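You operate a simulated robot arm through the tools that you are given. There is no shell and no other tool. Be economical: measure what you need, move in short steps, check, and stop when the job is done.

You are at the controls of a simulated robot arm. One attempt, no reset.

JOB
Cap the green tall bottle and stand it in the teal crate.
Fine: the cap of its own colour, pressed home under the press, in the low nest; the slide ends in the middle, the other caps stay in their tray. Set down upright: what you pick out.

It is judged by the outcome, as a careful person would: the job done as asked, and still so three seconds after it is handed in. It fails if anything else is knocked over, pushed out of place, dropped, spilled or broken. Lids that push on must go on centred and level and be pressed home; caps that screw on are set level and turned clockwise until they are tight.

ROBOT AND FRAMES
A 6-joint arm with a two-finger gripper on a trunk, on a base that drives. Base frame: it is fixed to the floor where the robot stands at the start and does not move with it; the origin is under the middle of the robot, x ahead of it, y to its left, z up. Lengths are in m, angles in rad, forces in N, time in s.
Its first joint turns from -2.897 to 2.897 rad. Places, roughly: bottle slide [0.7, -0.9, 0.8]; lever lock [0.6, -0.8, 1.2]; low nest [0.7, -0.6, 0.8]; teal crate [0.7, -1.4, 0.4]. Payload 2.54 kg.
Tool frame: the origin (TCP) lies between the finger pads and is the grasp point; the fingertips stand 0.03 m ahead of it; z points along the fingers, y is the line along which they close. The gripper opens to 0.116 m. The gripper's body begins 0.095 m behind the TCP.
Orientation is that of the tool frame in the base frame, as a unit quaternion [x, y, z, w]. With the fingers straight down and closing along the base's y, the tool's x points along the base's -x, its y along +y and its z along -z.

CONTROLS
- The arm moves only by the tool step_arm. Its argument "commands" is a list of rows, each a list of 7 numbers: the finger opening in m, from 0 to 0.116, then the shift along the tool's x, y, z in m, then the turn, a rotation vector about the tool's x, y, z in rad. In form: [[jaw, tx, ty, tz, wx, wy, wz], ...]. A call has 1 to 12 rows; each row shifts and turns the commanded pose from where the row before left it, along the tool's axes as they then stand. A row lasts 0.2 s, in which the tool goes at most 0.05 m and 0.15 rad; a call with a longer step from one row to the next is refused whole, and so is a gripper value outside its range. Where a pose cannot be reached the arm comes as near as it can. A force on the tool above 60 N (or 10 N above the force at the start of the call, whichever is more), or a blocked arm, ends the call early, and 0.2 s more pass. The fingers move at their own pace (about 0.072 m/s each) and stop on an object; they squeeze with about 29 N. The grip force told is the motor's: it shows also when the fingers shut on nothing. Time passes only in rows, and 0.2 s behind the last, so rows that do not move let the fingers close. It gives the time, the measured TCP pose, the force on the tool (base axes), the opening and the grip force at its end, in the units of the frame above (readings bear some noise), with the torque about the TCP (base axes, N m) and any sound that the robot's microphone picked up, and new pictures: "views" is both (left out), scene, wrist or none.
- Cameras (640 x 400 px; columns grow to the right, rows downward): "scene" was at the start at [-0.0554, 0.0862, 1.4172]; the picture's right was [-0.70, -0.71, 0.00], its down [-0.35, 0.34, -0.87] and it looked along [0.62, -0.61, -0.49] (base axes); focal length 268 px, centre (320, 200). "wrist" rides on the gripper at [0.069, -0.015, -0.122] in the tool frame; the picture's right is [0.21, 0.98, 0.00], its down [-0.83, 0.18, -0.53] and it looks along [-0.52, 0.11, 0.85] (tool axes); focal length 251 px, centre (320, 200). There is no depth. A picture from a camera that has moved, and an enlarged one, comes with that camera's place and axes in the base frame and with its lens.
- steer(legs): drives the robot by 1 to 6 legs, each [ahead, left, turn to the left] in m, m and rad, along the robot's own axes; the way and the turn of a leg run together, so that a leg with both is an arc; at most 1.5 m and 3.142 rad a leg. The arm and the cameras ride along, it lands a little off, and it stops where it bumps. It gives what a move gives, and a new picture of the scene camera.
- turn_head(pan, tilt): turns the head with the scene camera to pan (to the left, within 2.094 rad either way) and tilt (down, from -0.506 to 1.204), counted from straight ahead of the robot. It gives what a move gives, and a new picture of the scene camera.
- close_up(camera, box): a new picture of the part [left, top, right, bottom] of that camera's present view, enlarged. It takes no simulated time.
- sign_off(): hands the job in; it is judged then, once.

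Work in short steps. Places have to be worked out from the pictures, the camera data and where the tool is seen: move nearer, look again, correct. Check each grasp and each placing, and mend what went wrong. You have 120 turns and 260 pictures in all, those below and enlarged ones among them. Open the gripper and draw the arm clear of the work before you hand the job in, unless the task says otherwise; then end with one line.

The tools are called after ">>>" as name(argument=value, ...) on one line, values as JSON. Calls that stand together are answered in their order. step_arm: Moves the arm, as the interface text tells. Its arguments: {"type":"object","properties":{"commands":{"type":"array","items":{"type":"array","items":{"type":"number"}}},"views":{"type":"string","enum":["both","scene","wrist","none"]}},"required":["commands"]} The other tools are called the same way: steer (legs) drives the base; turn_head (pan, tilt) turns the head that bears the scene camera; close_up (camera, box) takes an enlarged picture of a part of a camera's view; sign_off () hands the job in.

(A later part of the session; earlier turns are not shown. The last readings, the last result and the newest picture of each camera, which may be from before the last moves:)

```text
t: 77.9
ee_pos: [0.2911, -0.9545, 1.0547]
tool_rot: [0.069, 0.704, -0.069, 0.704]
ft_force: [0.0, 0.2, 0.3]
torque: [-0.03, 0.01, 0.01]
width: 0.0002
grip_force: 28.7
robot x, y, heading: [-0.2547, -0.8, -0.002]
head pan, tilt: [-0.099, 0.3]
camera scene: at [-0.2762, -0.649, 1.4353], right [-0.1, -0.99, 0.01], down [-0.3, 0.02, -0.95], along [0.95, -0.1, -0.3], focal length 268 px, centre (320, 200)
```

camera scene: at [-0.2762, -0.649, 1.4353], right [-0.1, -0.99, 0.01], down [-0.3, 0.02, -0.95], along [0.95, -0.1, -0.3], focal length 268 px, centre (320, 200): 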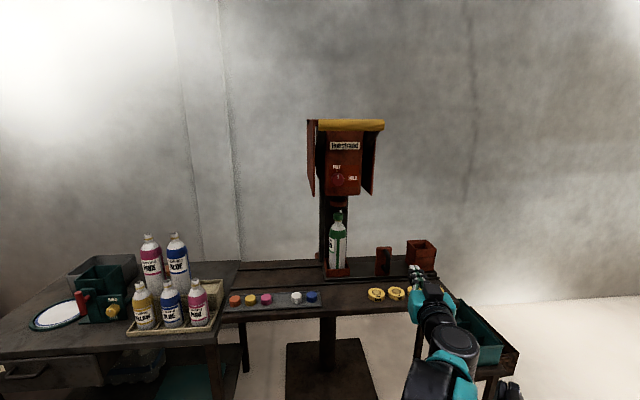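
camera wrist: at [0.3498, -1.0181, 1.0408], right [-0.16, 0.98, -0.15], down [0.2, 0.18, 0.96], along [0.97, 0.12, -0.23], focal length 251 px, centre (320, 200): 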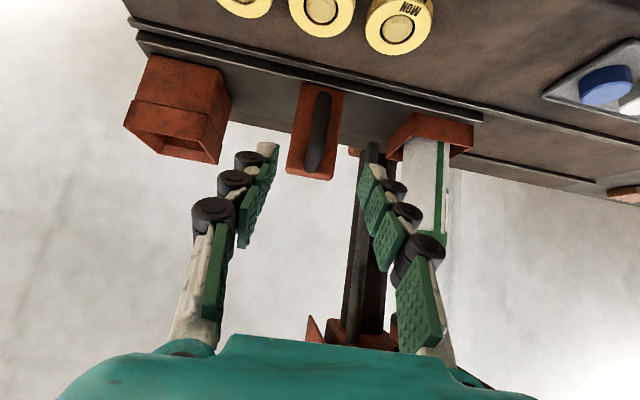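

The tool is nearly horizontal (yawed 11°) and clear of everything. I'll raise it to just above bar height while staying in front of the bar, and correct the yaw.

>>> step_arm(commands=[[0, -0.0425, 0.014, 0.0044, 0, 0, 0], [0, -0.0425, 0.014, 0.0044, 0, 0, 0], [0, -0.0425, 0.014, 0.0044, 0, 0, 0], [0, -0.0425, 0.014, 0.0044, 0, 0, 0], [0, -0.0425, 0.014, 0.0044, 0, 0, 0], [0, -0.0425, 0.014, 0.0044, 0, 0, 0], [0, -0.0425, 0.014, 0.0044, 0, 0, 0], [0, -0.0425, 0.014, 0.0044, 0, 0, 0], [0, -0.0425, 0.014, 0.0044, 0, 0, 0], [0, -0.0425, 0.014, 0.0044, 0, 0, 0], [0, 0, 0, 0, -0.097, 0, 0], [0, 0, 0, 0, -0.097, 0, 0]])

```text
t: 78.5
ee_pos: [0.2985, -1.0191, 1.1304]
tool_rot: [0.142, 0.695, -0.142, 0.69]
ft_force: [-0.4, -0.1, 1.0]
torque: [0.02, 0.01, -0.06]
width: 0.0001
grip_force: 28.8
out of reach, approached as far as the arm can: row 1, 2, 3
robot x, y, heading: [-0.251, -0.7984, -0.003]
head pan, tilt: [-0.099, 0.3]
stopped in row 3: the arm was blocked; the commanded pose is now the measured one
camera scene: at [-0.2685, -0.6526, 1.4358], right [-0.1, -0.99, 0.01], down [-0.3, 0.03, -0.95], along [0.95, -0.1, -0.3], focal length 268 px, centre (320, 200)
camera wrist: at [0.1808, -0.9836, 1.0614], right [0.38, 0.9, -0.22], down [-0.41, 0.37, 0.83], along [0.83, -0.23, 0.52], focal length 251 px, centre (320, 200)
```

scene: 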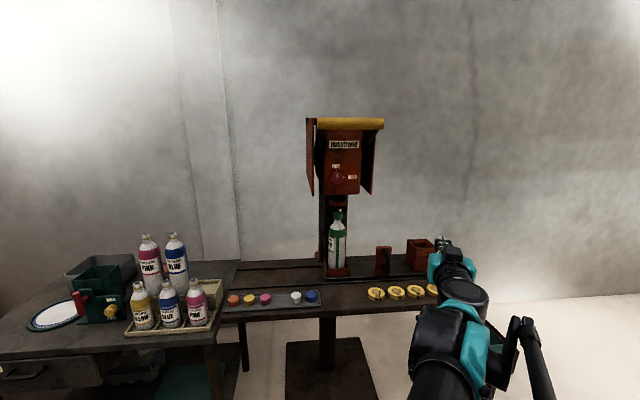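
wrist: 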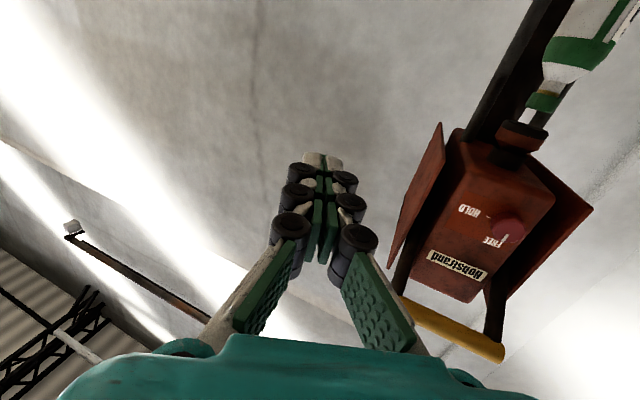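

The wrist is near a joint limit here. I'll undo the pitch, raise the tool first, then flatten.

>>> step_arm(commands=[[0, 0, 0, 0, 0, 0.14, 0], [0, 0, 0, 0, 0, 0.14, 0], [0, 0, 0, 0, 0, 0.14, 0], [0, 0, 0, 0, 0, 0.14, 0], [0, 0, 0, 0, 0, 0.14, 0], [0, 0, 0, 0, 0, 0.14, 0]], views="none")

```text
t: 79.9
ee_pos: [0.2941, -1.0181, 1.1321]
tool_rot: [0.18, 0.917, -0.065, 0.35]
ft_force: [-0.1, 1.2, 0.7]
torque: [-0.1, 0.0, -0.03]
width: 0.0002
grip_force: 28.7
robot x, y, heading: [-0.2536, -0.7951, -0.001]
head pan, tilt: [-0.099, 0.3]
```

>>> step_arm(commands=[[0, -0.0224, 0.0231, -0.0272, 0, 0, 0], [0, -0.0224, 0.0231, -0.0272, 0, 0, 0], [0, -0.0224, 0.0231, -0.0272, 0, 0, 0], [0, -0.0224, 0.0231, -0.0272, 0, 0, 0], [0, -0.0224, 0.0231, -0.0272, 0, 0, 0], [0, -0.0224, 0.0231, -0.0272, 0, 0, 0], [0, -0.0224, 0.0231, -0.0272, 0, 0, 0], [0, -0.0224, 0.0231, -0.0272, 0, 0, 0], [0, -0.0224, 0.0231, -0.0272, 0, 0, 0]], views="scene")

```text
t: 81.9
ee_pos: [0.3588, -0.821, 1.4517]
tool_rot: [0.181, 0.916, -0.066, 0.352]
ft_force: [-0.8, -0.2, 0.7]
torque: [0.06, -0.04, 0.06]
width: 0.0
grip_force: 28.5
robot x, y, heading: [-0.2532, -0.7961, -0.004]
head pan, tilt: [-0.099, 0.3]
camera scene: at [-0.2797, -0.6594, 1.4364], right [-0.1, -0.99, 0.0], down [-0.29, 0.03, -0.96], along [0.95, -0.1, -0.3], focal length 268 px, centre (320, 200)
```

scene: 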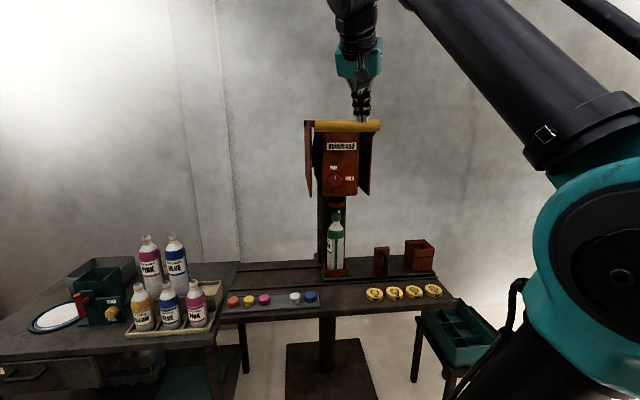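

Reached. Now I'll correct the yaw and flatten the tool.

>>> step_arm(commands=[[0, 0, 0, 0, -0.0838, 0.0009, -0.0941], [0, 0, 0, 0, -0.0838, 0.0009, -0.0941], [0, 0, 0, 0, -0.0838, 0.0009, -0.0941], [0, 0, 0, 0, 0, -0.13, 0], [0, 0, 0, 0, 0, -0.13, 0], [0, 0, 0, 0, 0, -0.13, 0], [0, 0, 0, 0, 0, -0.13, 0], [0, 0, 0, 0, 0, -0.13, 0], [0, 0, 0, 0, 0, 0, 0]])

```text
t: 83.9
ee_pos: [0.3582, -0.8219, 1.4502]
tool_rot: [0.005, 0.771, 0.001, 0.636]
ft_force: [0.3, -0.1, -0.5]
torque: [0.04, 0.01, 0.0]
width: 0.0003
grip_force: 28.6
robot x, y, heading: [-0.2526, -0.7982, -0.002]
head pan, tilt: [-0.099, 0.3]
camera scene: at [-0.2794, -0.6592, 1.4364], right [-0.1, -0.99, 0.0], down [-0.29, 0.03, -0.96], along [0.95, -0.1, -0.3], focal length 268 px, centre (320, 200)
camera wrist: at [0.2255, -0.8345, 1.4051], right [-0.03, 0.98, -0.2], down [-0.37, 0.18, 0.91], along [0.93, 0.11, 0.35], focal length 251 px, centre (320, 200)
```

scene: 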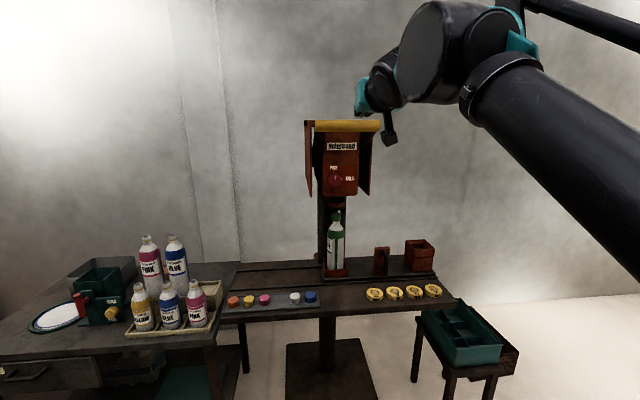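
wrist: 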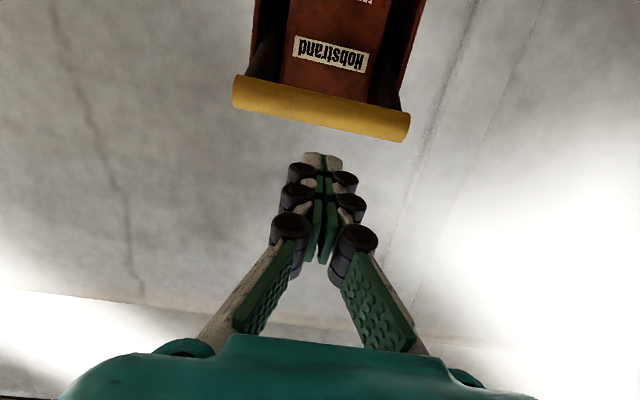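

The tool is 11° below horizontal and in line with the bar. I'll raise 3 cm and move over the bar.

>>> step_arm(commands=[[0, -0.0294, 0, -0.0057, 0, 0, 0], [0, -0.008, 0, 0.0417, 0, 0, 0], [0, -0.008, 0, 0.0417, 0, 0, 0], [0, -0.008, 0, 0.0417, 0, 0, 0], [0, -0.008, 0, 0.0417, 0, 0, 0], [0, 0, 0, 0, 0, 0, 0]])

>>> close_up(camera="scene", box=[280, 60, 440, 220])

```text
t: 85.3
ee_pos: [0.5284, -0.8234, 1.4794]
tool_rot: [0.005, 0.771, 0.0, 0.637]
ft_force: [0.4, 0.3, -0.1]
torque: [0.02, 0.02, -0.06]
width: 0.0001
grip_force: 28.5
robot x, y, heading: [-0.2528, -0.803, -0.002]
head pan, tilt: [-0.099, 0.3]
camera scene: at [-0.2795, -0.6592, 1.4364], right [-0.1, -0.99, 0.0], down [-0.29, 0.03, -0.96], along [0.95, -0.1, -0.3], focal length 268 px, centre (320, 200)
camera wrist: at [0.3961, -0.8362, 1.4348], right [-0.03, 0.98, -0.2], down [-0.37, 0.18, 0.91], along [0.93, 0.1, 0.35], focal length 251 px, centre (320, 200)
```

scene: 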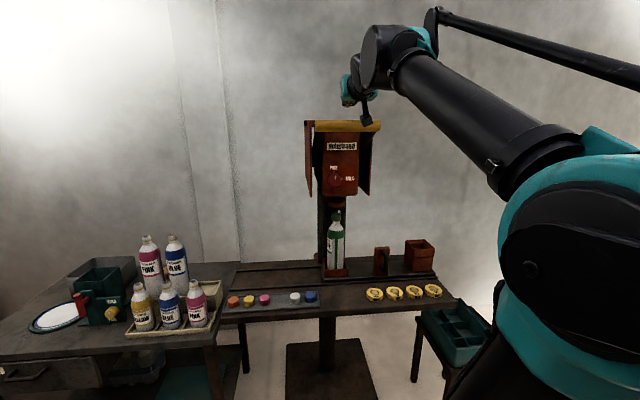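
wrist: 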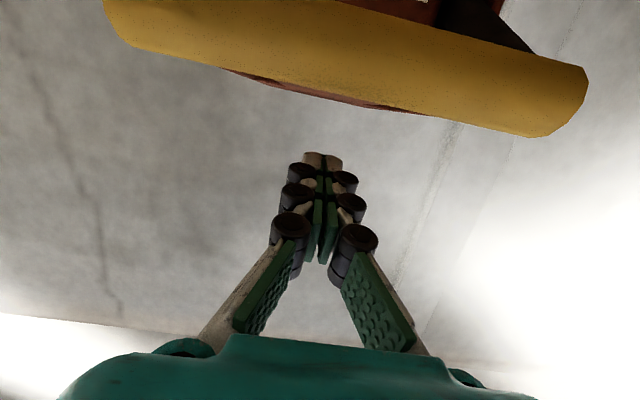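

```text
2.50 times, centred on (360, 140) of scene
camera zoom: at [-0.2795, -0.6592, 1.4364], right [-0.1, -0.99, 0.0], down [-0.29, 0.03, -0.96], along [0.95, -0.1, -0.3], focal length 669 px, centre (220, 350)
```

zoom: 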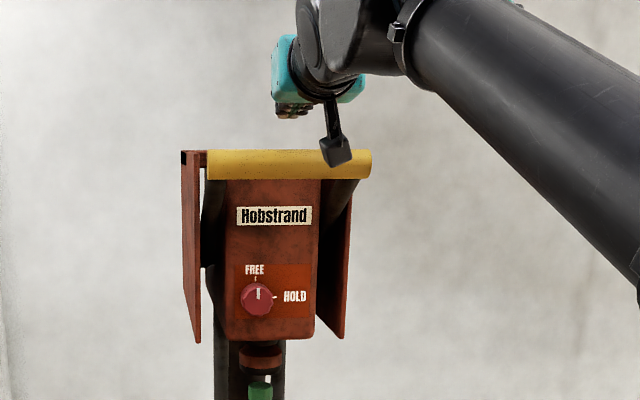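

The bar centre is re-measured at x 0.53, z 1.408, directly under the fingers. I'll lower to contact.

>>> step_arm(commands=[[0, 0.0196, 0, 0.0038, 0, 0, 0], [0, 0.0098, 0, 0.0019, 0, 0, 0], [0, 0.0098, 0, 0.0019, 0, 0, 0], [0, 0.0098, 0, 0.0019, 0, 0, 0]], views="none")

>>> close_up(camera="scene", box=[280, 60, 440, 260])

```text
t: 86.3
ee_pos: [0.5283, -0.8238, 1.4297]
tool_rot: [0.005, 0.771, 0.0, 0.636]
ft_force: [-1.0, -1.0, 1.2]
torque: [0.02, 0.0, 0.01]
width: 0.0
grip_force: 28.4
robot x, y, heading: [-0.2502, -0.7993, -0.002]
head pan, tilt: [-0.099, 0.3]
```

```text
2.00 times, centred on (360, 160) of scene
camera zoom: at [-0.2794, -0.6592, 1.4364], right [-0.1, -0.99, 0.0], down [-0.29, 0.03, -0.96], along [0.95, -0.1, -0.3], focal length 535 px, centre (240, 280)
```

zoom: 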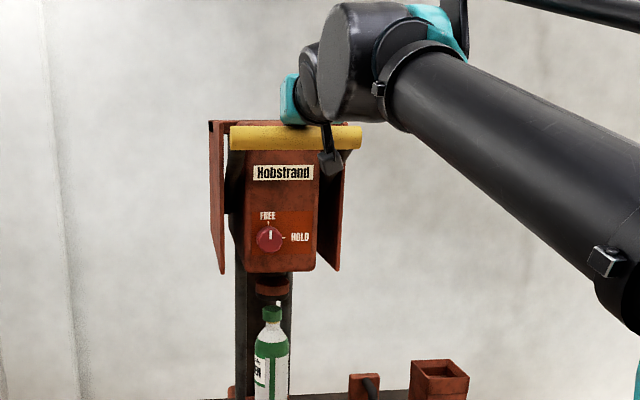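

The bar already moves easily under small force, so the lock is free. I'll keep pressing down in steps.

>>> step_arm(commands=[[0, 0.0147, 0, 0.0028, 0, 0, 0], [0, 0.0147, 0, 0.0028, 0, 0, 0], [0, 0.0147, 0, 0.0028, 0, 0, 0], [0, 0.0147, 0, 0.0028, 0, 0, 0]], views="wrist")

>>> close_up(camera="scene", box=[280, 60, 440, 260])

```text
t: 87.3
ee_pos: [0.5276, -0.8226, 1.369]
tool_rot: [0.005, 0.771, 0.0, 0.636]
ft_force: [-0.3, 0.1, 1.8]
torque: [0.01, 0.05, -0.01]
width: 0.0
grip_force: 28.6
robot x, y, heading: [-0.2541, -0.7984, 0.001]
head pan, tilt: [-0.099, 0.3]
camera wrist: at [0.395, -0.8352, 1.3247], right [-0.03, 0.98, -0.2], down [-0.37, 0.18, 0.91], along [0.93, 0.11, 0.35], focal length 251 px, centre (320, 200)
```

wrist: 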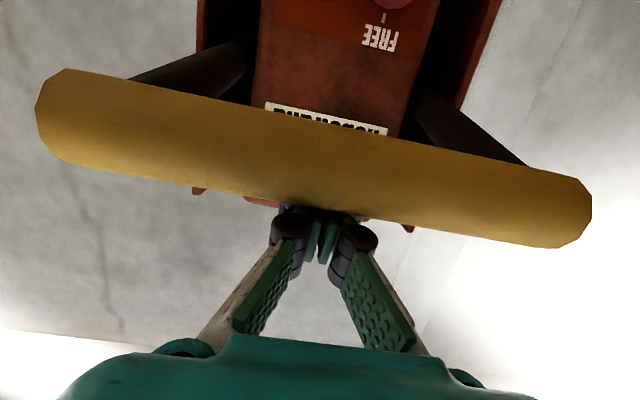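

```text
2.00 times, centred on (360, 160) of scene
camera zoom: at [-0.2795, -0.6592, 1.4364], right [-0.1, -0.99, 0.0], down [-0.29, 0.03, -0.96], along [0.95, -0.1, -0.3], focal length 535 px, centre (240, 280)
```

zoom: 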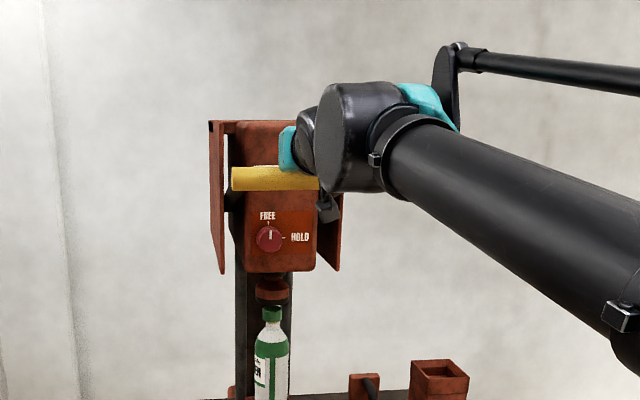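

The bar swings outward as it drops (now x≈0.484). I'll keep pressing down while drawing back slightly to keep it on the fingers.

>>> step_arm(commands=[[0, 0.0161, 0, -0.0045, 0, 0, 0], [0, 0.0161, 0, -0.0045, 0, 0, 0], [0, 0.0161, 0, -0.0045, 0, 0, 0]], views="wrist")

>>> close_up(camera="scene", box=[280, 60, 440, 260])

```text
t: 88.1
ee_pos: [0.5053, -0.8228, 1.3259]
tool_rot: [0.005, 0.771, 0.0, 0.637]
ft_force: [-0.3, -0.6, 2.4]
torque: [0.01, 0.03, 0.01]
width: 0.0
grip_force: 28.6
robot x, y, heading: [-0.2473, -0.801, -0.004]
head pan, tilt: [-0.099, 0.3]
camera wrist: at [0.3727, -0.8351, 1.2801], right [-0.03, 0.98, -0.2], down [-0.37, 0.18, 0.91], along [0.93, 0.11, 0.35], focal length 251 px, centre (320, 200)
```

wrist: 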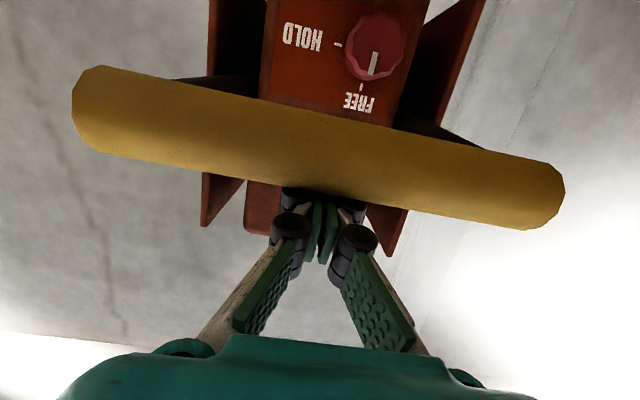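

```text
2.00 times, centred on (360, 160) of scene
camera zoom: at [-0.2794, -0.6592, 1.4364], right [-0.1, -0.99, 0.0], down [-0.29, 0.03, -0.96], along [0.95, -0.1, -0.3], focal length 535 px, centre (240, 280)
```

zoom: 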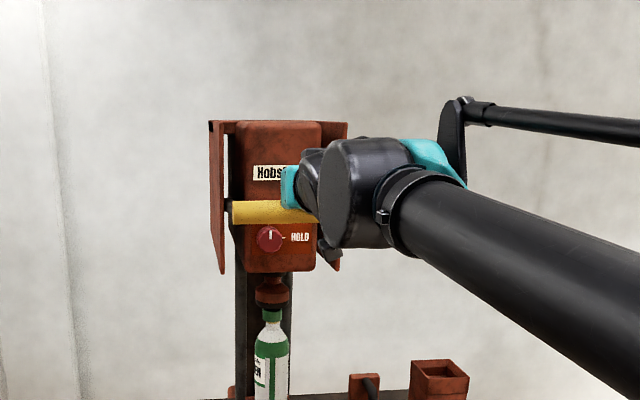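

The ram is close to the cap. I'll continue straight down in smaller steps, watching the force.

>>> step_arm(commands=[[0, 0.0118, 0, 0.0023, 0, 0, 0], [0, 0.0118, 0, 0.0023, 0, 0, 0], [0, 0.0118, 0, 0.0023, 0, 0, 0]], views="wrist")

>>> close_up(camera="scene", box=[280, 60, 440, 260])

```text
t: 88.9
ee_pos: [0.5063, -0.8234, 1.2886]
tool_rot: [0.004, 0.771, 0.0, 0.637]
ft_force: [-0.4, -0.9, 2.9]
torque: [-0.02, 0.05, -0.01]
width: 0.0
grip_force: 28.3
robot x, y, heading: [-0.2516, -0.801, -0.001]
head pan, tilt: [-0.099, 0.3]
camera wrist: at [0.3733, -0.8348, 1.2439], right [-0.03, 0.98, -0.21], down [-0.37, 0.18, 0.91], along [0.93, 0.11, 0.35], focal length 251 px, centre (320, 200)
```

wrist: 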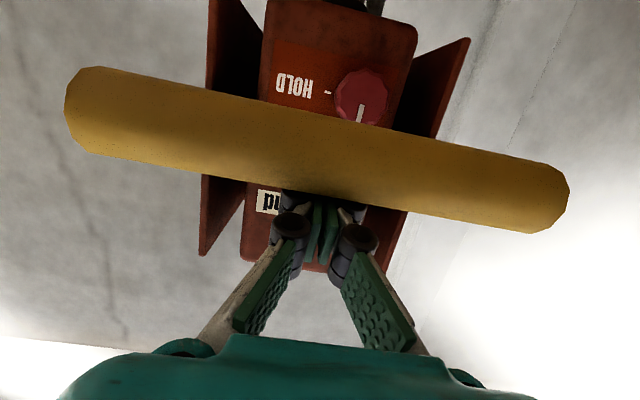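

```text
2.00 times, centred on (360, 160) of scene
camera zoom: at [-0.2794, -0.6592, 1.4364], right [-0.1, -0.99, 0.0], down [-0.29, 0.03, -0.96], along [0.95, -0.1, -0.3], focal length 535 px, centre (240, 280)
```

zoom: 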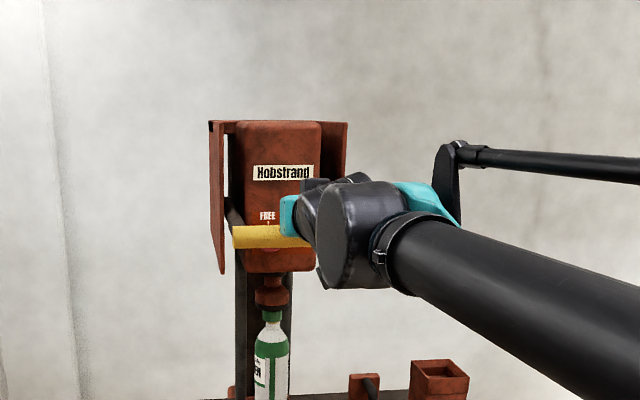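

>>> step_arm(commands=[[0, 0.0098, 0, 0.0019, 0, 0, 0], [0, 0.0098, 0, 0.0019, 0, 0, 0], [0, 0.0098, 0, 0.0019, 0, 0, 0]], views="wrist")

>>> close_up(camera="scene", box=[310, 160, 390, 260])

```text
t: 89.7
ee_pos: [0.5077, -0.8218, 1.2602]
tool_rot: [0.005, 0.771, 0.0, 0.637]
ft_force: [5.6, -0.8, 6.5]
torque: [0.0, 0.07, 0.03]
width: 0.006
grip_force: 29.1
robot x, y, heading: [-0.2508, -0.7978, 0.001]
head pan, tilt: [-0.099, 0.3]
camera wrist: at [0.3737, -0.8345, 1.2139], right [-0.03, 0.98, -0.2], down [-0.37, 0.18, 0.91], along [0.93, 0.11, 0.35], focal length 251 px, centre (320, 200)
```

wrist: 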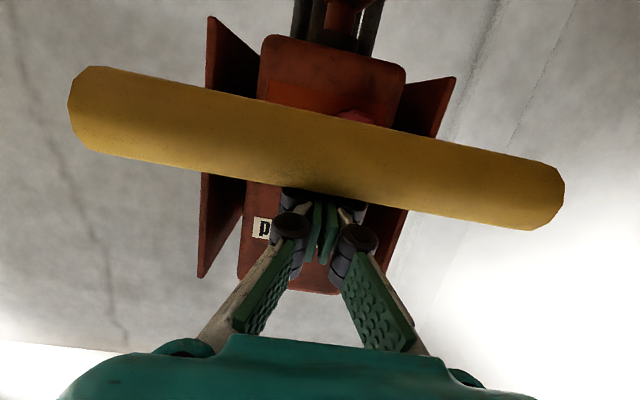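

```text
4.00 times, centred on (350, 210) of scene
camera zoom: at [-0.2793, -0.6592, 1.4364], right [-0.1, -0.99, 0.0], down [-0.29, 0.03, -0.96], along [0.95, -0.1, -0.3], focal length 1071 px, centre (200, 160)
```

zoom: 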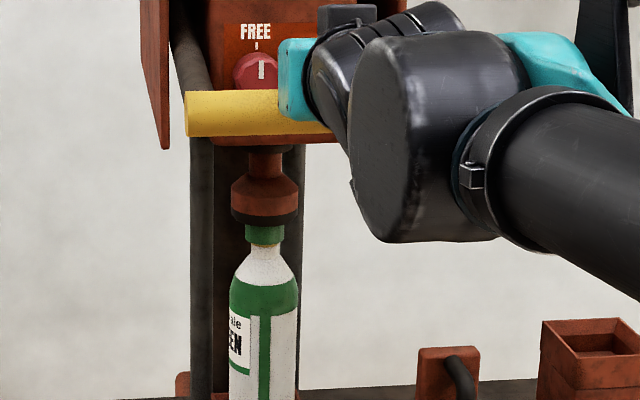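

The ram is now on the cap. The bar is starting to swing back inward, so I'll follow it slightly forward while pressing.

>>> step_arm(commands=[[0, 0.0071, 0, 0.0054, 0, 0, 0], [0, 0.0071, 0, 0.0054, 0, 0, 0], [0, 0, 0, 0, 0, 0, 0]], views="wrist")

>>> close_up(camera="scene", box=[310, 160, 390, 260])

```text
t: 90.5
ee_pos: [0.5133, -0.8214, 1.2434]
tool_rot: [0.005, 0.771, 0.0, 0.637]
ft_force: [0.3, 0.1, 1.5]
torque: [0.01, 0.05, 0.02]
width: 0.006
grip_force: 29.0
robot x, y, heading: [-0.2544, -0.8022, -0.001]
head pan, tilt: [-0.099, 0.3]
camera wrist: at [0.3808, -0.8344, 1.198], right [-0.03, 0.98, -0.2], down [-0.37, 0.18, 0.91], along [0.93, 0.1, 0.35], focal length 251 px, centre (320, 200)
```

wrist: 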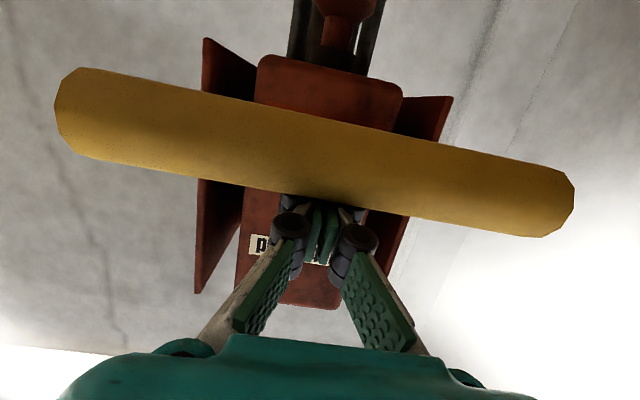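

```text
4.00 times, centred on (350, 210) of scene
camera zoom: at [-0.2795, -0.6592, 1.4364], right [-0.1, -0.99, 0.0], down [-0.29, 0.03, -0.96], along [0.95, -0.1, -0.3], focal length 1071 px, centre (200, 160)
```

zoom: 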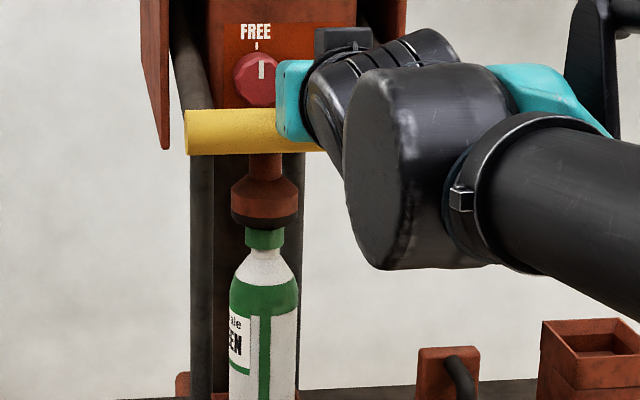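

The fingertips are close to the lock knob. I'll draw back 2 cm, still over the bar, before pressing on.

>>> step_arm(commands=[[0, 0.0038, 0, -0.0196, 0, 0, 0], [0, 0.0088, 0, 0.0017, 0, 0, 0], [0, 0.0088, 0, 0.0017, 0, 0, 0], [0, 0, 0, 0, 0, 0, 0]], views="wrist")

>>> close_up(camera="scene", box=[310, 160, 390, 260])

```text
t: 91.5
ee_pos: [0.4938, -0.823, 1.2268]
tool_rot: [0.005, 0.771, 0.0, 0.637]
ft_force: [7.3, 1.7, 8.6]
torque: [-0.01, -0.1, 0.01]
width: 0.0057
grip_force: 28.7
robot x, y, heading: [-0.2571, -0.797, -0.001]
head pan, tilt: [-0.099, 0.3]
camera wrist: at [0.3614, -0.8343, 1.1803], right [-0.03, 0.98, -0.2], down [-0.37, 0.18, 0.91], along [0.93, 0.11, 0.35], focal length 251 px, centre (320, 200)
```

wrist: 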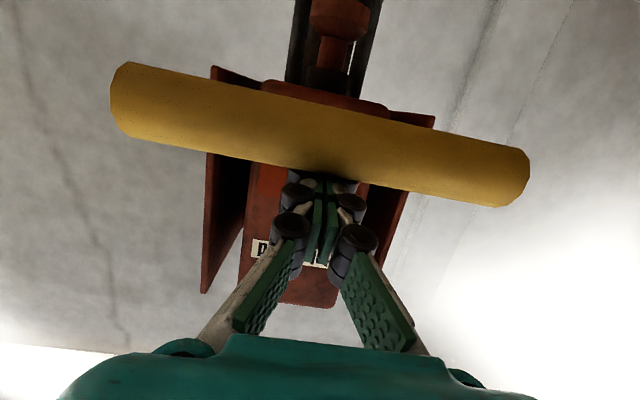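

```text
4.00 times, centred on (350, 210) of scene
camera zoom: at [-0.2792, -0.6591, 1.4364], right [-0.1, -0.99, 0.0], down [-0.29, 0.03, -0.96], along [0.95, -0.1, -0.3], focal length 1071 px, centre (200, 160)
```

zoom: 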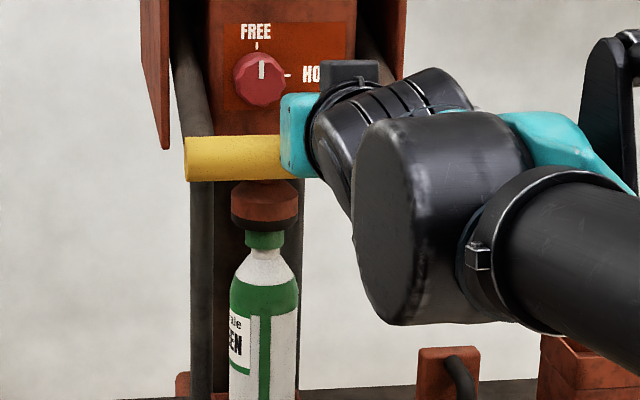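

The knob still reads FREE and the ram is on the cap. I'll continue pressing.

>>> step_arm(commands=[[0, 0.009, 0, 0.0058, 0, 0, 0], [0, 0.009, 0, 0.0058, 0, 0, 0], [0, 0.009, 0, 0.0058, 0, 0, 0], [0, 0, 0, 0, 0, 0, 0]], views="wrist")

>>> close_up(camera="scene", box=[310, 160, 390, 260])

```text
t: 92.1
ee_pos: [0.503, -0.8215, 1.2156]
tool_rot: [0.003, 0.767, 0.001, 0.641]
ft_force: [1.6, -1.7, 35.6]
torque: [0.04, 0.16, 0.31]
width: 0.0059
grip_force: 28.6
robot x, y, heading: [-0.2523, -0.8008, -0.0]
head pan, tilt: [-0.099, 0.3]
stopped in row 3: the force on the tool passed its limit at 79 N (the readings are from after the stop); the commanded pose is now the measured one
camera wrist: at [0.3695, -0.8344, 1.1671], right [-0.03, 0.98, -0.21], down [-0.38, 0.18, 0.91], along [0.92, 0.11, 0.36], focal length 251 px, centre (320, 200)
```

wrist: 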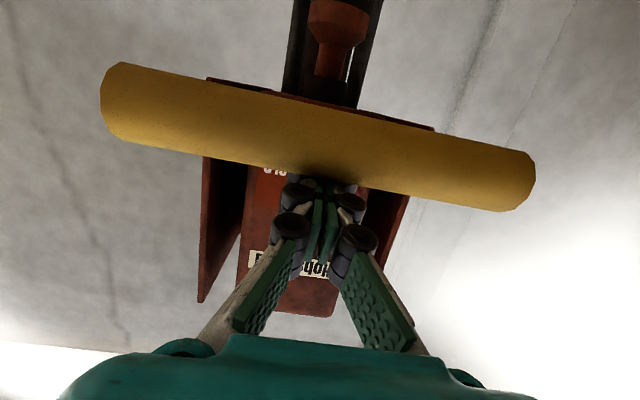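

```text
4.00 times, centred on (350, 210) of scene
camera zoom: at [-0.2807, -0.6593, 1.4364], right [-0.1, -0.99, 0.0], down [-0.29, 0.03, -0.96], along [0.95, -0.1, -0.29], focal length 1071 px, centre (200, 160)
```

zoom: 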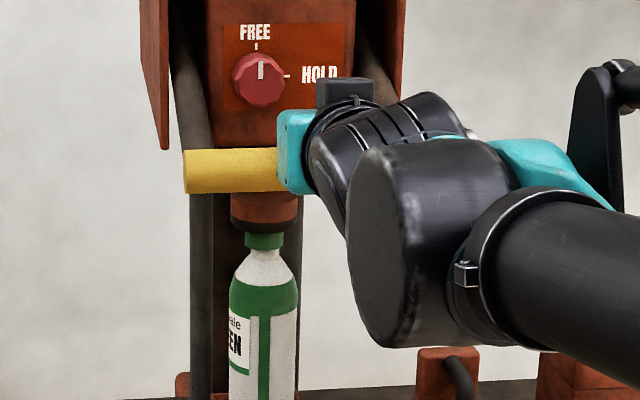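

There's a firm stop at 79 N. I'll look closely at the cap.

>>> close_up(camera="scene", box=[358, 205, 318, 240])

>>> close_up(camera="scene", box=[318, 205, 358, 240])

```text
refused: the box must be [left, top, right, bottom]
```

```text
11.43 times, centred on (338, 222) of scene
camera zoom: at [-0.2807, -0.6593, 1.4364], right [-0.1, -0.99, 0.0], down [-0.29, 0.03, -0.96], along [0.95, -0.1, -0.29], focal length 3059 px, centre (114, -57)
```

zoom: 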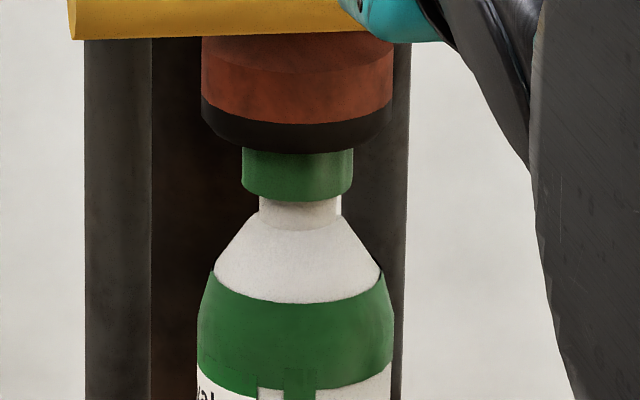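

The cap has gone down over the yellow band. I'll press once more in small steps to make sure it's fully home.

>>> step_arm(commands=[[0, 0.003, 0, 0.0006, 0, 0, 0], [0, 0.003, 0, 0.0006, 0, 0, 0], [0, 0.003, 0, 0.0006, 0, 0, 0], [0, 0.003, 0, 0.0006, 0, 0, 0], [0, 0.003, 0, 0.0006, 0, 0, 0]], views="none")

>>> close_up(camera="scene", box=[318, 205, 358, 240])

```text
t: 92.6
ee_pos: [0.5028, -0.8209, 1.2142]
tool_rot: [0.002, 0.765, 0.001, 0.644]
ft_force: [-0.8, -2.4, 32.9]
torque: [0.01, 0.27, 0.29]
width: 0.006
grip_force: 28.6
robot x, y, heading: [-0.2524, -0.7997, 0.001]
head pan, tilt: [-0.099, 0.3]
stopped in row 2: the force on the tool passed its limit at 68 N (the readings are from after the stop); the commanded pose is now the measured one
```

```text
11.43 times, centred on (338, 222) of scene
camera zoom: at [-0.2807, -0.6593, 1.4364], right [-0.1, -0.99, 0.0], down [-0.29, 0.03, -0.96], along [0.95, -0.1, -0.29], focal length 3059 px, centre (114, -57)
```

zoom: 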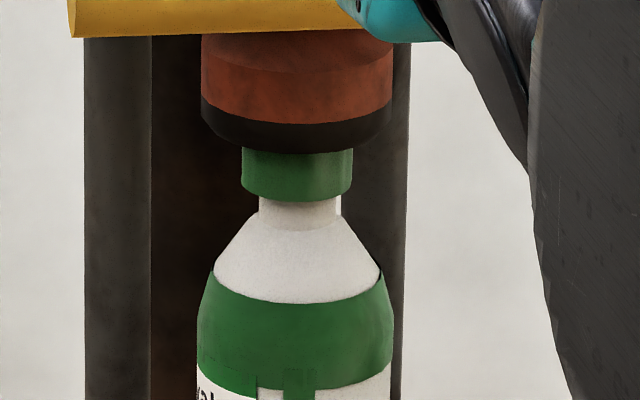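

It's a hard stop and the cap no longer moves, with about 20 mm of it engaged over the neck. I'll let the lever up slowly and see whether it returns on its own.

>>> step_arm(commands=[[0, -0.0098, 0, -0.0019, 0, 0, 0], [0, -0.0098, 0, -0.0019, 0, 0, 0], [0, -0.0098, 0, -0.0019, 0, 0, 0], [0, -0.0098, 0, -0.0019, 0, 0, 0], [0, -0.0098, 0, -0.0019, 0, 0, 0]], views="wrist")

>>> close_up(camera="scene", box=[280, 100, 440, 260])

```text
t: 93.8
ee_pos: [0.5028, -0.8221, 1.2621]
tool_rot: [0.003, 0.766, 0.001, 0.642]
ft_force: [0.7, -0.2, 3.0]
torque: [0.01, 0.04, 0.0]
width: 0.0061
grip_force: 28.7
robot x, y, heading: [-0.2528, -0.8001, 0.0]
head pan, tilt: [-0.099, 0.3]
camera wrist: at [0.3706, -0.8343, 1.2145], right [-0.03, 0.98, -0.21], down [-0.38, 0.18, 0.91], along [0.92, 0.11, 0.37], focal length 251 px, centre (320, 200)
```

wrist: 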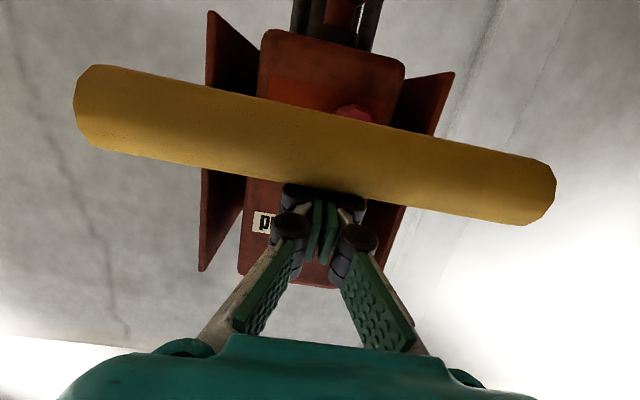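

```text
2.50 times, centred on (360, 180) of scene
camera zoom: at [-0.2795, -0.6592, 1.4364], right [-0.1, -0.99, 0.0], down [-0.29, 0.03, -0.96], along [0.95, -0.1, -0.3], focal length 669 px, centre (220, 250)
```

zoom: 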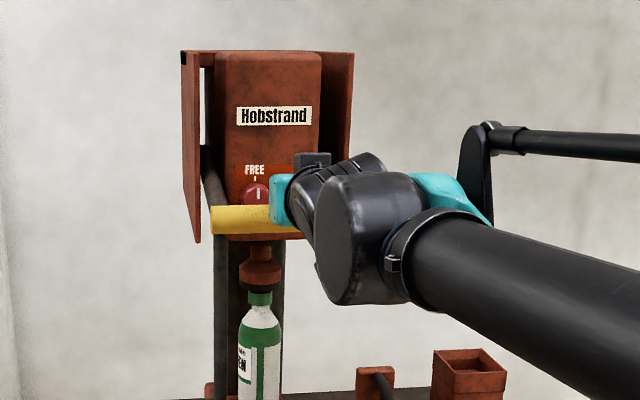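

The lever springs back with the tool. I'll follow it all the way up.

>>> step_arm(commands=[[0, -0.0196, 0, -0.0036, 0, 0, 0], [0, -0.0196, 0, -0.0036, 0, 0, 0], [0, -0.0196, 0, -0.0036, 0, 0, 0], [0, -0.0196, 0, -0.0036, 0, 0, 0], [0, -0.0196, 0, -0.0036, 0, 0, 0], [0, -0.0196, 0, -0.0036, 0, 0, 0], [0, -0.0196, 0, -0.0036, 0, 0, 0], [0, -0.0196, 0, -0.0036, 0, 0, 0], [0, -0.0196, 0, -0.0036, 0, 0, 0], [0, -0.0196, 0, -0.0036, 0, 0, 0], [0, -0.0196, 0, -0.0036, 0, 0, 0]])

>>> close_up(camera="scene", box=[318, 195, 358, 230])

```text
t: 96.2
ee_pos: [0.5004, -0.8224, 1.4813]
tool_rot: [0.003, 0.767, 0.001, 0.642]
ft_force: [0.4, 0.1, -0.8]
torque: [0.02, 0.03, -0.02]
width: 0.0
grip_force: 29.1
robot x, y, heading: [-0.2506, -0.8012, -0.003]
head pan, tilt: [-0.099, 0.3]
camera scene: at [-0.2794, -0.6593, 1.4364], right [-0.1, -0.99, 0.0], down [-0.29, 0.03, -0.96], along [0.95, -0.1, -0.3], focal length 268 px, centre (320, 200)
camera wrist: at [0.3686, -0.8356, 1.4341], right [-0.03, 0.98, -0.21], down [-0.38, 0.18, 0.91], along [0.92, 0.11, 0.37], focal length 251 px, centre (320, 200)
```

scene: 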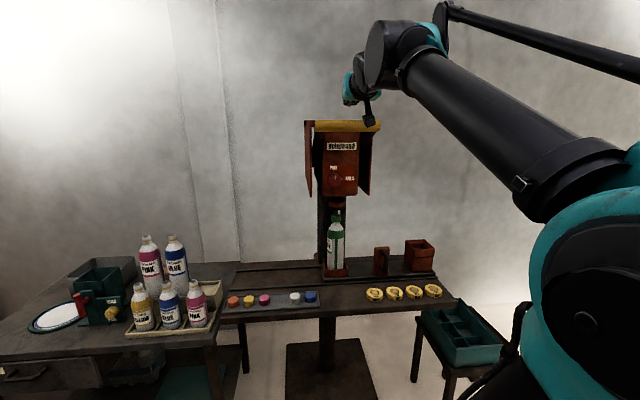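
wrist: 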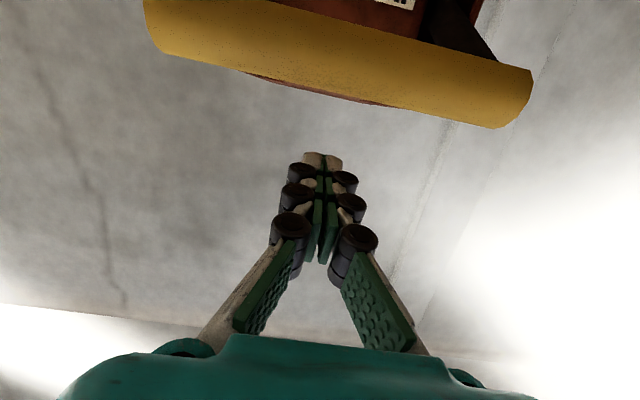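

```text
11.43 times, centred on (338, 212) of scene
camera zoom: at [-0.2794, -0.6593, 1.4364], right [-0.1, -0.99, 0.0], down [-0.29, 0.03, -0.96], along [0.95, -0.1, -0.3], focal length 3059 px, centre (114, 57)
```

zoom: 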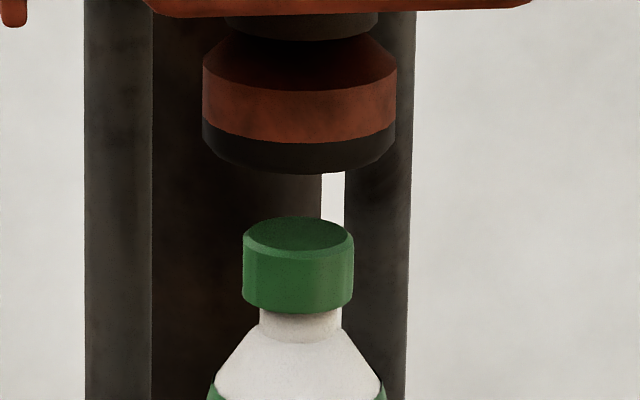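

The lever is back up, the cap is level and seated, and the ram is clear. Next I'll return the slide to the middle: back off, tilt to 45° and go to the handle at y ≈ -1.00.

>>> step_arm(commands=[[0.0, 0.0066, 0, -0.0369, 0, 0, 0], [0.0, 0.0066, 0, -0.0369, 0, 0, 0], [0.0, 0.0066, 0, -0.0369, 0, 0, 0], [0.0, 0.0066, 0, -0.0369, 0, 0, 0], [0.055, 0, 0, 0, 0, 0.1216, 0], [0.055, 0, 0, 0, 0, 0.1216, 0], [0.055, 0, 0, 0, 0, 0.1216, 0], [0.055, 0, 0, 0, 0, 0.1216, 0], [0.055, 0, 0, 0, 0, 0.1216, 0]], views="none")

```text
t: 98.2
ee_pos: [0.3516, -0.8227, 1.4813]
tool_rot: [0.003, 0.924, 0.001, 0.383]
ft_force: [0.0, 0.2, 0.3]
torque: [-0.01, -0.02, 0.0]
width: 0.0551
grip_force: 0.1
robot x, y, heading: [-0.2517, -0.7993, 0.001]
head pan, tilt: [-0.099, 0.3]
```

>>> step_arm(commands=[[0.055, 0.02205, -0.01636, 0.03464, 0, 0, 0], [0.055, 0.02205, -0.01636, 0.03464, 0, 0, 0], [0.055, 0.02205, -0.01636, 0.03464, 0, 0, 0], [0.055, 0.02205, -0.01636, 0.03464, 0, 0, 0], [0.055, 0.02205, -0.01636, 0.03464, 0, 0, 0], [0.055, 0.02205, -0.01636, 0.03464, 0, 0, 0], [0.055, 0.02205, -0.01636, 0.03464, 0, 0, 0], [0.055, 0.02205, -0.01636, 0.03464, 0, 0, 0], [0.055, 0.02205, -0.01636, 0.03464, 0, 0, 0], [0.055, 0.02205, -0.01636, 0.03464, 0, 0, 0], [0.055, 0.02205, -0.01636, 0.03464, 0, 0, 0]])

```text
t: 100.6
ee_pos: [0.4479, -1.0015, 1.0392]
tool_rot: [0.003, 0.924, 0.001, 0.383]
ft_force: [-0.8, 0.5, -0.2]
torque: [0.0, -0.03, 0.0]
width: 0.0546
grip_force: 0.1
robot x, y, heading: [-0.2525, -0.8005, -0.001]
head pan, tilt: [-0.099, 0.3]
camera scene: at [-0.2796, -0.6591, 1.4364], right [-0.1, -0.99, 0.0], down [-0.29, 0.03, -0.96], along [0.95, -0.1, -0.3], focal length 268 px, centre (320, 200)
camera wrist: at [0.3132, -1.0143, 1.0753], right [-0.15, 0.98, -0.15], down [0.21, 0.18, 0.96], along [0.97, 0.11, -0.23], focal length 251 px, centre (320, 200)
```

scene: 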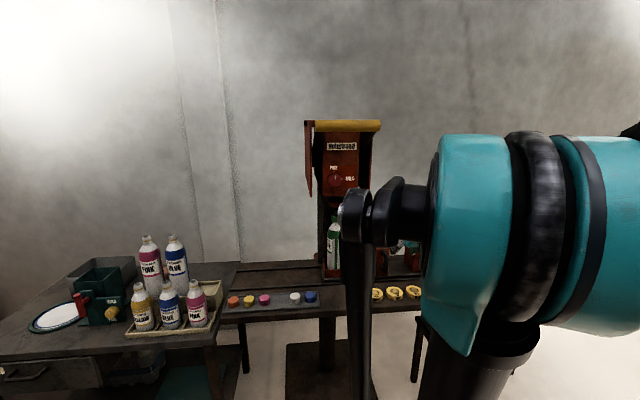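
wrist: 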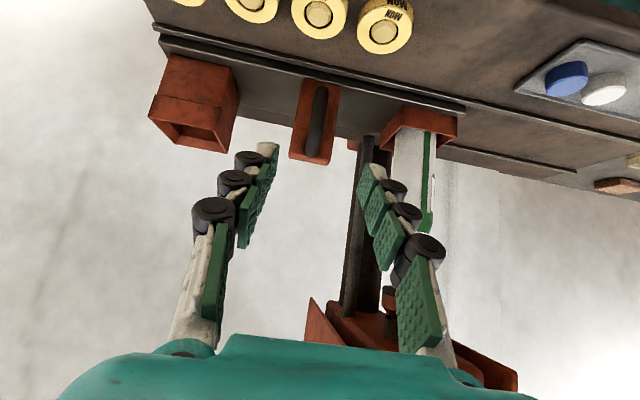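

In line with the handle. I'll advance along the tool axis to the same grip point as before and close.

>>> step_arm(commands=[[0.055, -0.0005, 0, 0.045, 0, 0, 0], [0.055, -0.0005, 0, 0.045, 0, 0, 0], [0.055, 0, 0, 0.045, 0, 0, 0], [0.055, 0, -0.001, 0.04, 0, 0, 0], [0.055, 0, 0, 0.036, 0, 0, 0], [0.03, 0, 0, 0, 0, 0, 0], [0.0, 0, 0, 0, 0, 0, 0], [0.0, 0, 0, 0, 0, 0, 0], [0.0, 0, 0, 0, 0, 0, 0]], views="wrist")

```text
t: 102.6
ee_pos: [0.5987, -1.0014, 0.8895]
tool_rot: [0.003, 0.924, 0.001, 0.383]
ft_force: [1.9, 9.8, -10.3]
torque: [0.24, -0.5, 0.19]
width: 0.0174
grip_force: 42.4
robot x, y, heading: [-0.2511, -0.7982, -0.002]
head pan, tilt: [-0.099, 0.3]
camera wrist: at [0.4635, -1.0146, 0.9255], right [-0.15, 0.98, -0.15], down [0.21, 0.18, 0.96], along [0.97, 0.11, -0.23], focal length 251 px, centre (320, 200)
```

wrist: 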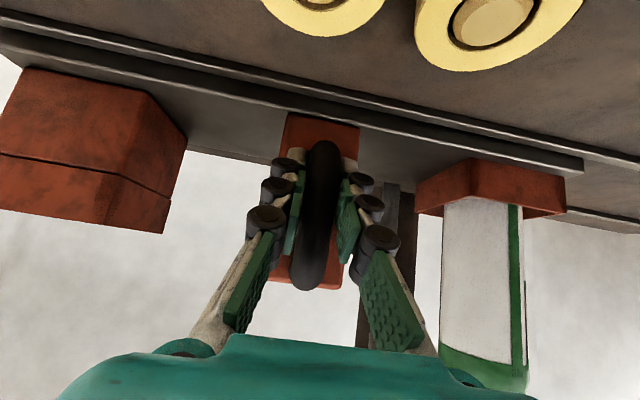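

Gripped. I'll slide back +0.180 m to the middle, with a gentle ramp.

>>> step_arm(commands=[[0, 0, 0.006, 0, 0, 0, 0], [0, 0, 0.01, 0, 0, 0, 0], [0, 0, 0.016, 0, 0, 0, 0], [0, 0, 0.02, 0, 0, 0, 0], [0, 0, 0.02, 0, 0, 0, 0], [0, 0, 0.02, 0, 0, 0, 0], [0, 0, 0.02, 0, 0, 0, 0], [0, 0, 0.02, 0, 0, 0, 0], [0, 0, 0.02, 0, 0, 0, 0], [0, 0, 0.014, 0, 0, 0, 0], [0, 0, 0.009, 0, 0, 0, 0], [0, 0, 0.005, 0, 0, 0, 0]], views="none")

>>> step_arm(commands=[[0, 0, 0, 0, 0, 0, 0]], views="wrist")

```text
t: 105.2
ee_pos: [0.5997, -0.8204, 0.8915]
tool_rot: [0.003, 0.924, 0.002, 0.383]
ft_force: [-10.7, 0.0, -27.3]
torque: [0.01, 0.14, 0.0]
width: 0.0171
grip_force: 43.3
robot x, y, heading: [-0.2535, -0.7994, -0.002]
head pan, tilt: [-0.099, 0.3]
```

```text
t: 105.6
ee_pos: [0.5994, -0.8222, 0.8912]
tool_rot: [0.003, 0.924, 0.001, 0.383]
ft_force: [-10.3, 3.2, -26.5]
torque: [0.04, 0.51, 0.03]
width: 0.0174
grip_force: 43.0
robot x, y, heading: [-0.2531, -0.7993, -0.004]
head pan, tilt: [-0.099, 0.3]
camera wrist: at [0.4642, -0.8347, 0.9278], right [-0.15, 0.98, -0.15], down [0.21, 0.18, 0.96], along [0.97, 0.11, -0.23], focal length 251 px, centre (320, 200)
```

wrist: 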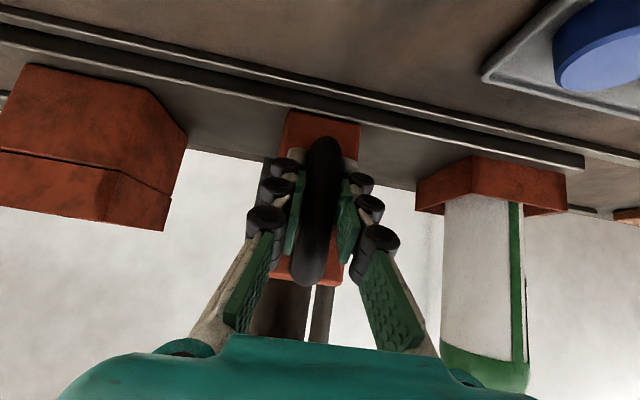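

The slide is back to its starting position (handle y -0.821). I'll release and back away.

>>> step_arm(commands=[[0.03, 0, 0, 0, 0, 0, 0], [0.055, 0, 0, 0, 0, 0, 0], [0.055, 0, 0, 0, 0, 0, 0], [0.055, 0, 0, -0.045, 0, 0, 0], [0.055, 0, 0, -0.045, 0, 0, 0], [0.055, 0, 0, -0.045, 0, 0, 0], [0.055, 0, 0, -0.045, 0, 0, 0], [0.055, 0, 0, -0.045, 0, 0, 0]])

```text
t: 107.4
ee_pos: [0.4392, -0.8225, 1.0521]
tool_rot: [0.002, 0.924, 0.002, 0.383]
ft_force: [0.6, -0.5, 0.2]
torque: [0.03, 0.06, -0.02]
width: 0.055
grip_force: 0.1
robot x, y, heading: [-0.2478, -0.7968, -0.0]
head pan, tilt: [-0.099, 0.3]
camera scene: at [-0.2791, -0.6592, 1.4364], right [-0.1, -0.99, 0.0], down [-0.29, 0.03, -0.96], along [0.95, -0.1, -0.3], focal length 268 px, centre (320, 200)
camera wrist: at [0.3041, -0.8364, 1.0875], right [-0.15, 0.98, -0.15], down [0.21, 0.18, 0.96], along [0.97, 0.11, -0.23], focal length 251 px, centre (320, 200)
```

scene: 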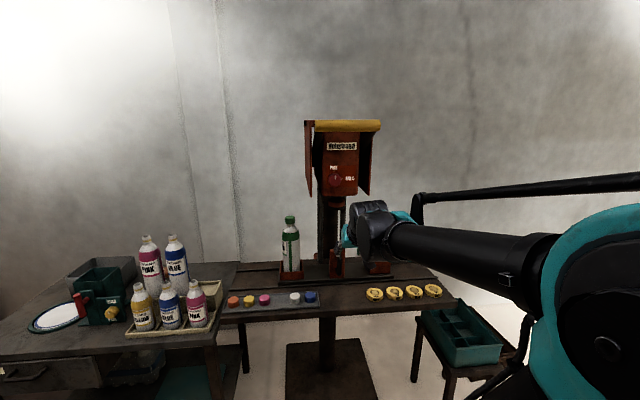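
wrist: 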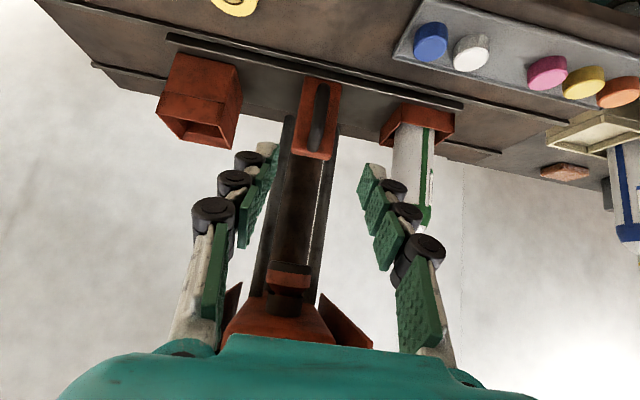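

Everything looks in place. I'll enlarge the crate and the capped bottle.

>>> close_up(camera="scene", box=[400, 280, 540, 390])

>>> close_up(camera="scene", box=[260, 200, 340, 290])

```text
3.64 times, centred on (470, 335) of scene
camera zoom: at [-0.2791, -0.6592, 1.4364], right [-0.1, -0.99, 0.0], down [-0.29, 0.03, -0.96], along [0.95, -0.1, -0.3], focal length 973 px, centre (-226, -291)
```

zoom: 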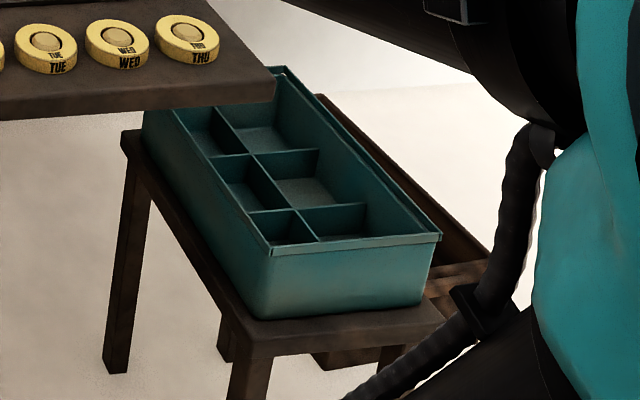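

```text
4.44 times, centred on (300, 245) of scene
camera zoom: at [-0.2791, -0.6592, 1.4364], right [-0.1, -0.99, 0.0], down [-0.29, 0.03, -0.96], along [0.95, -0.1, -0.3], focal length 1190 px, centre (409, 0)
```

zoom: 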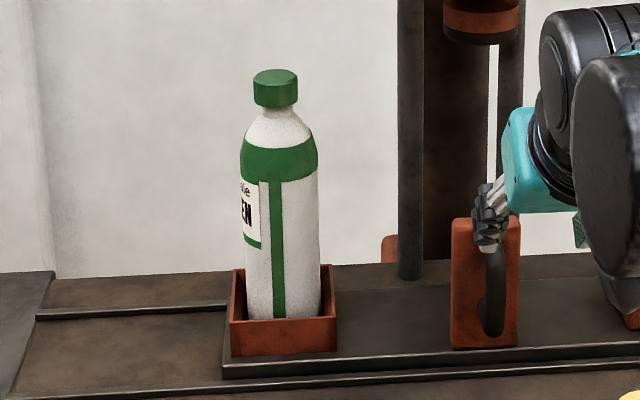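

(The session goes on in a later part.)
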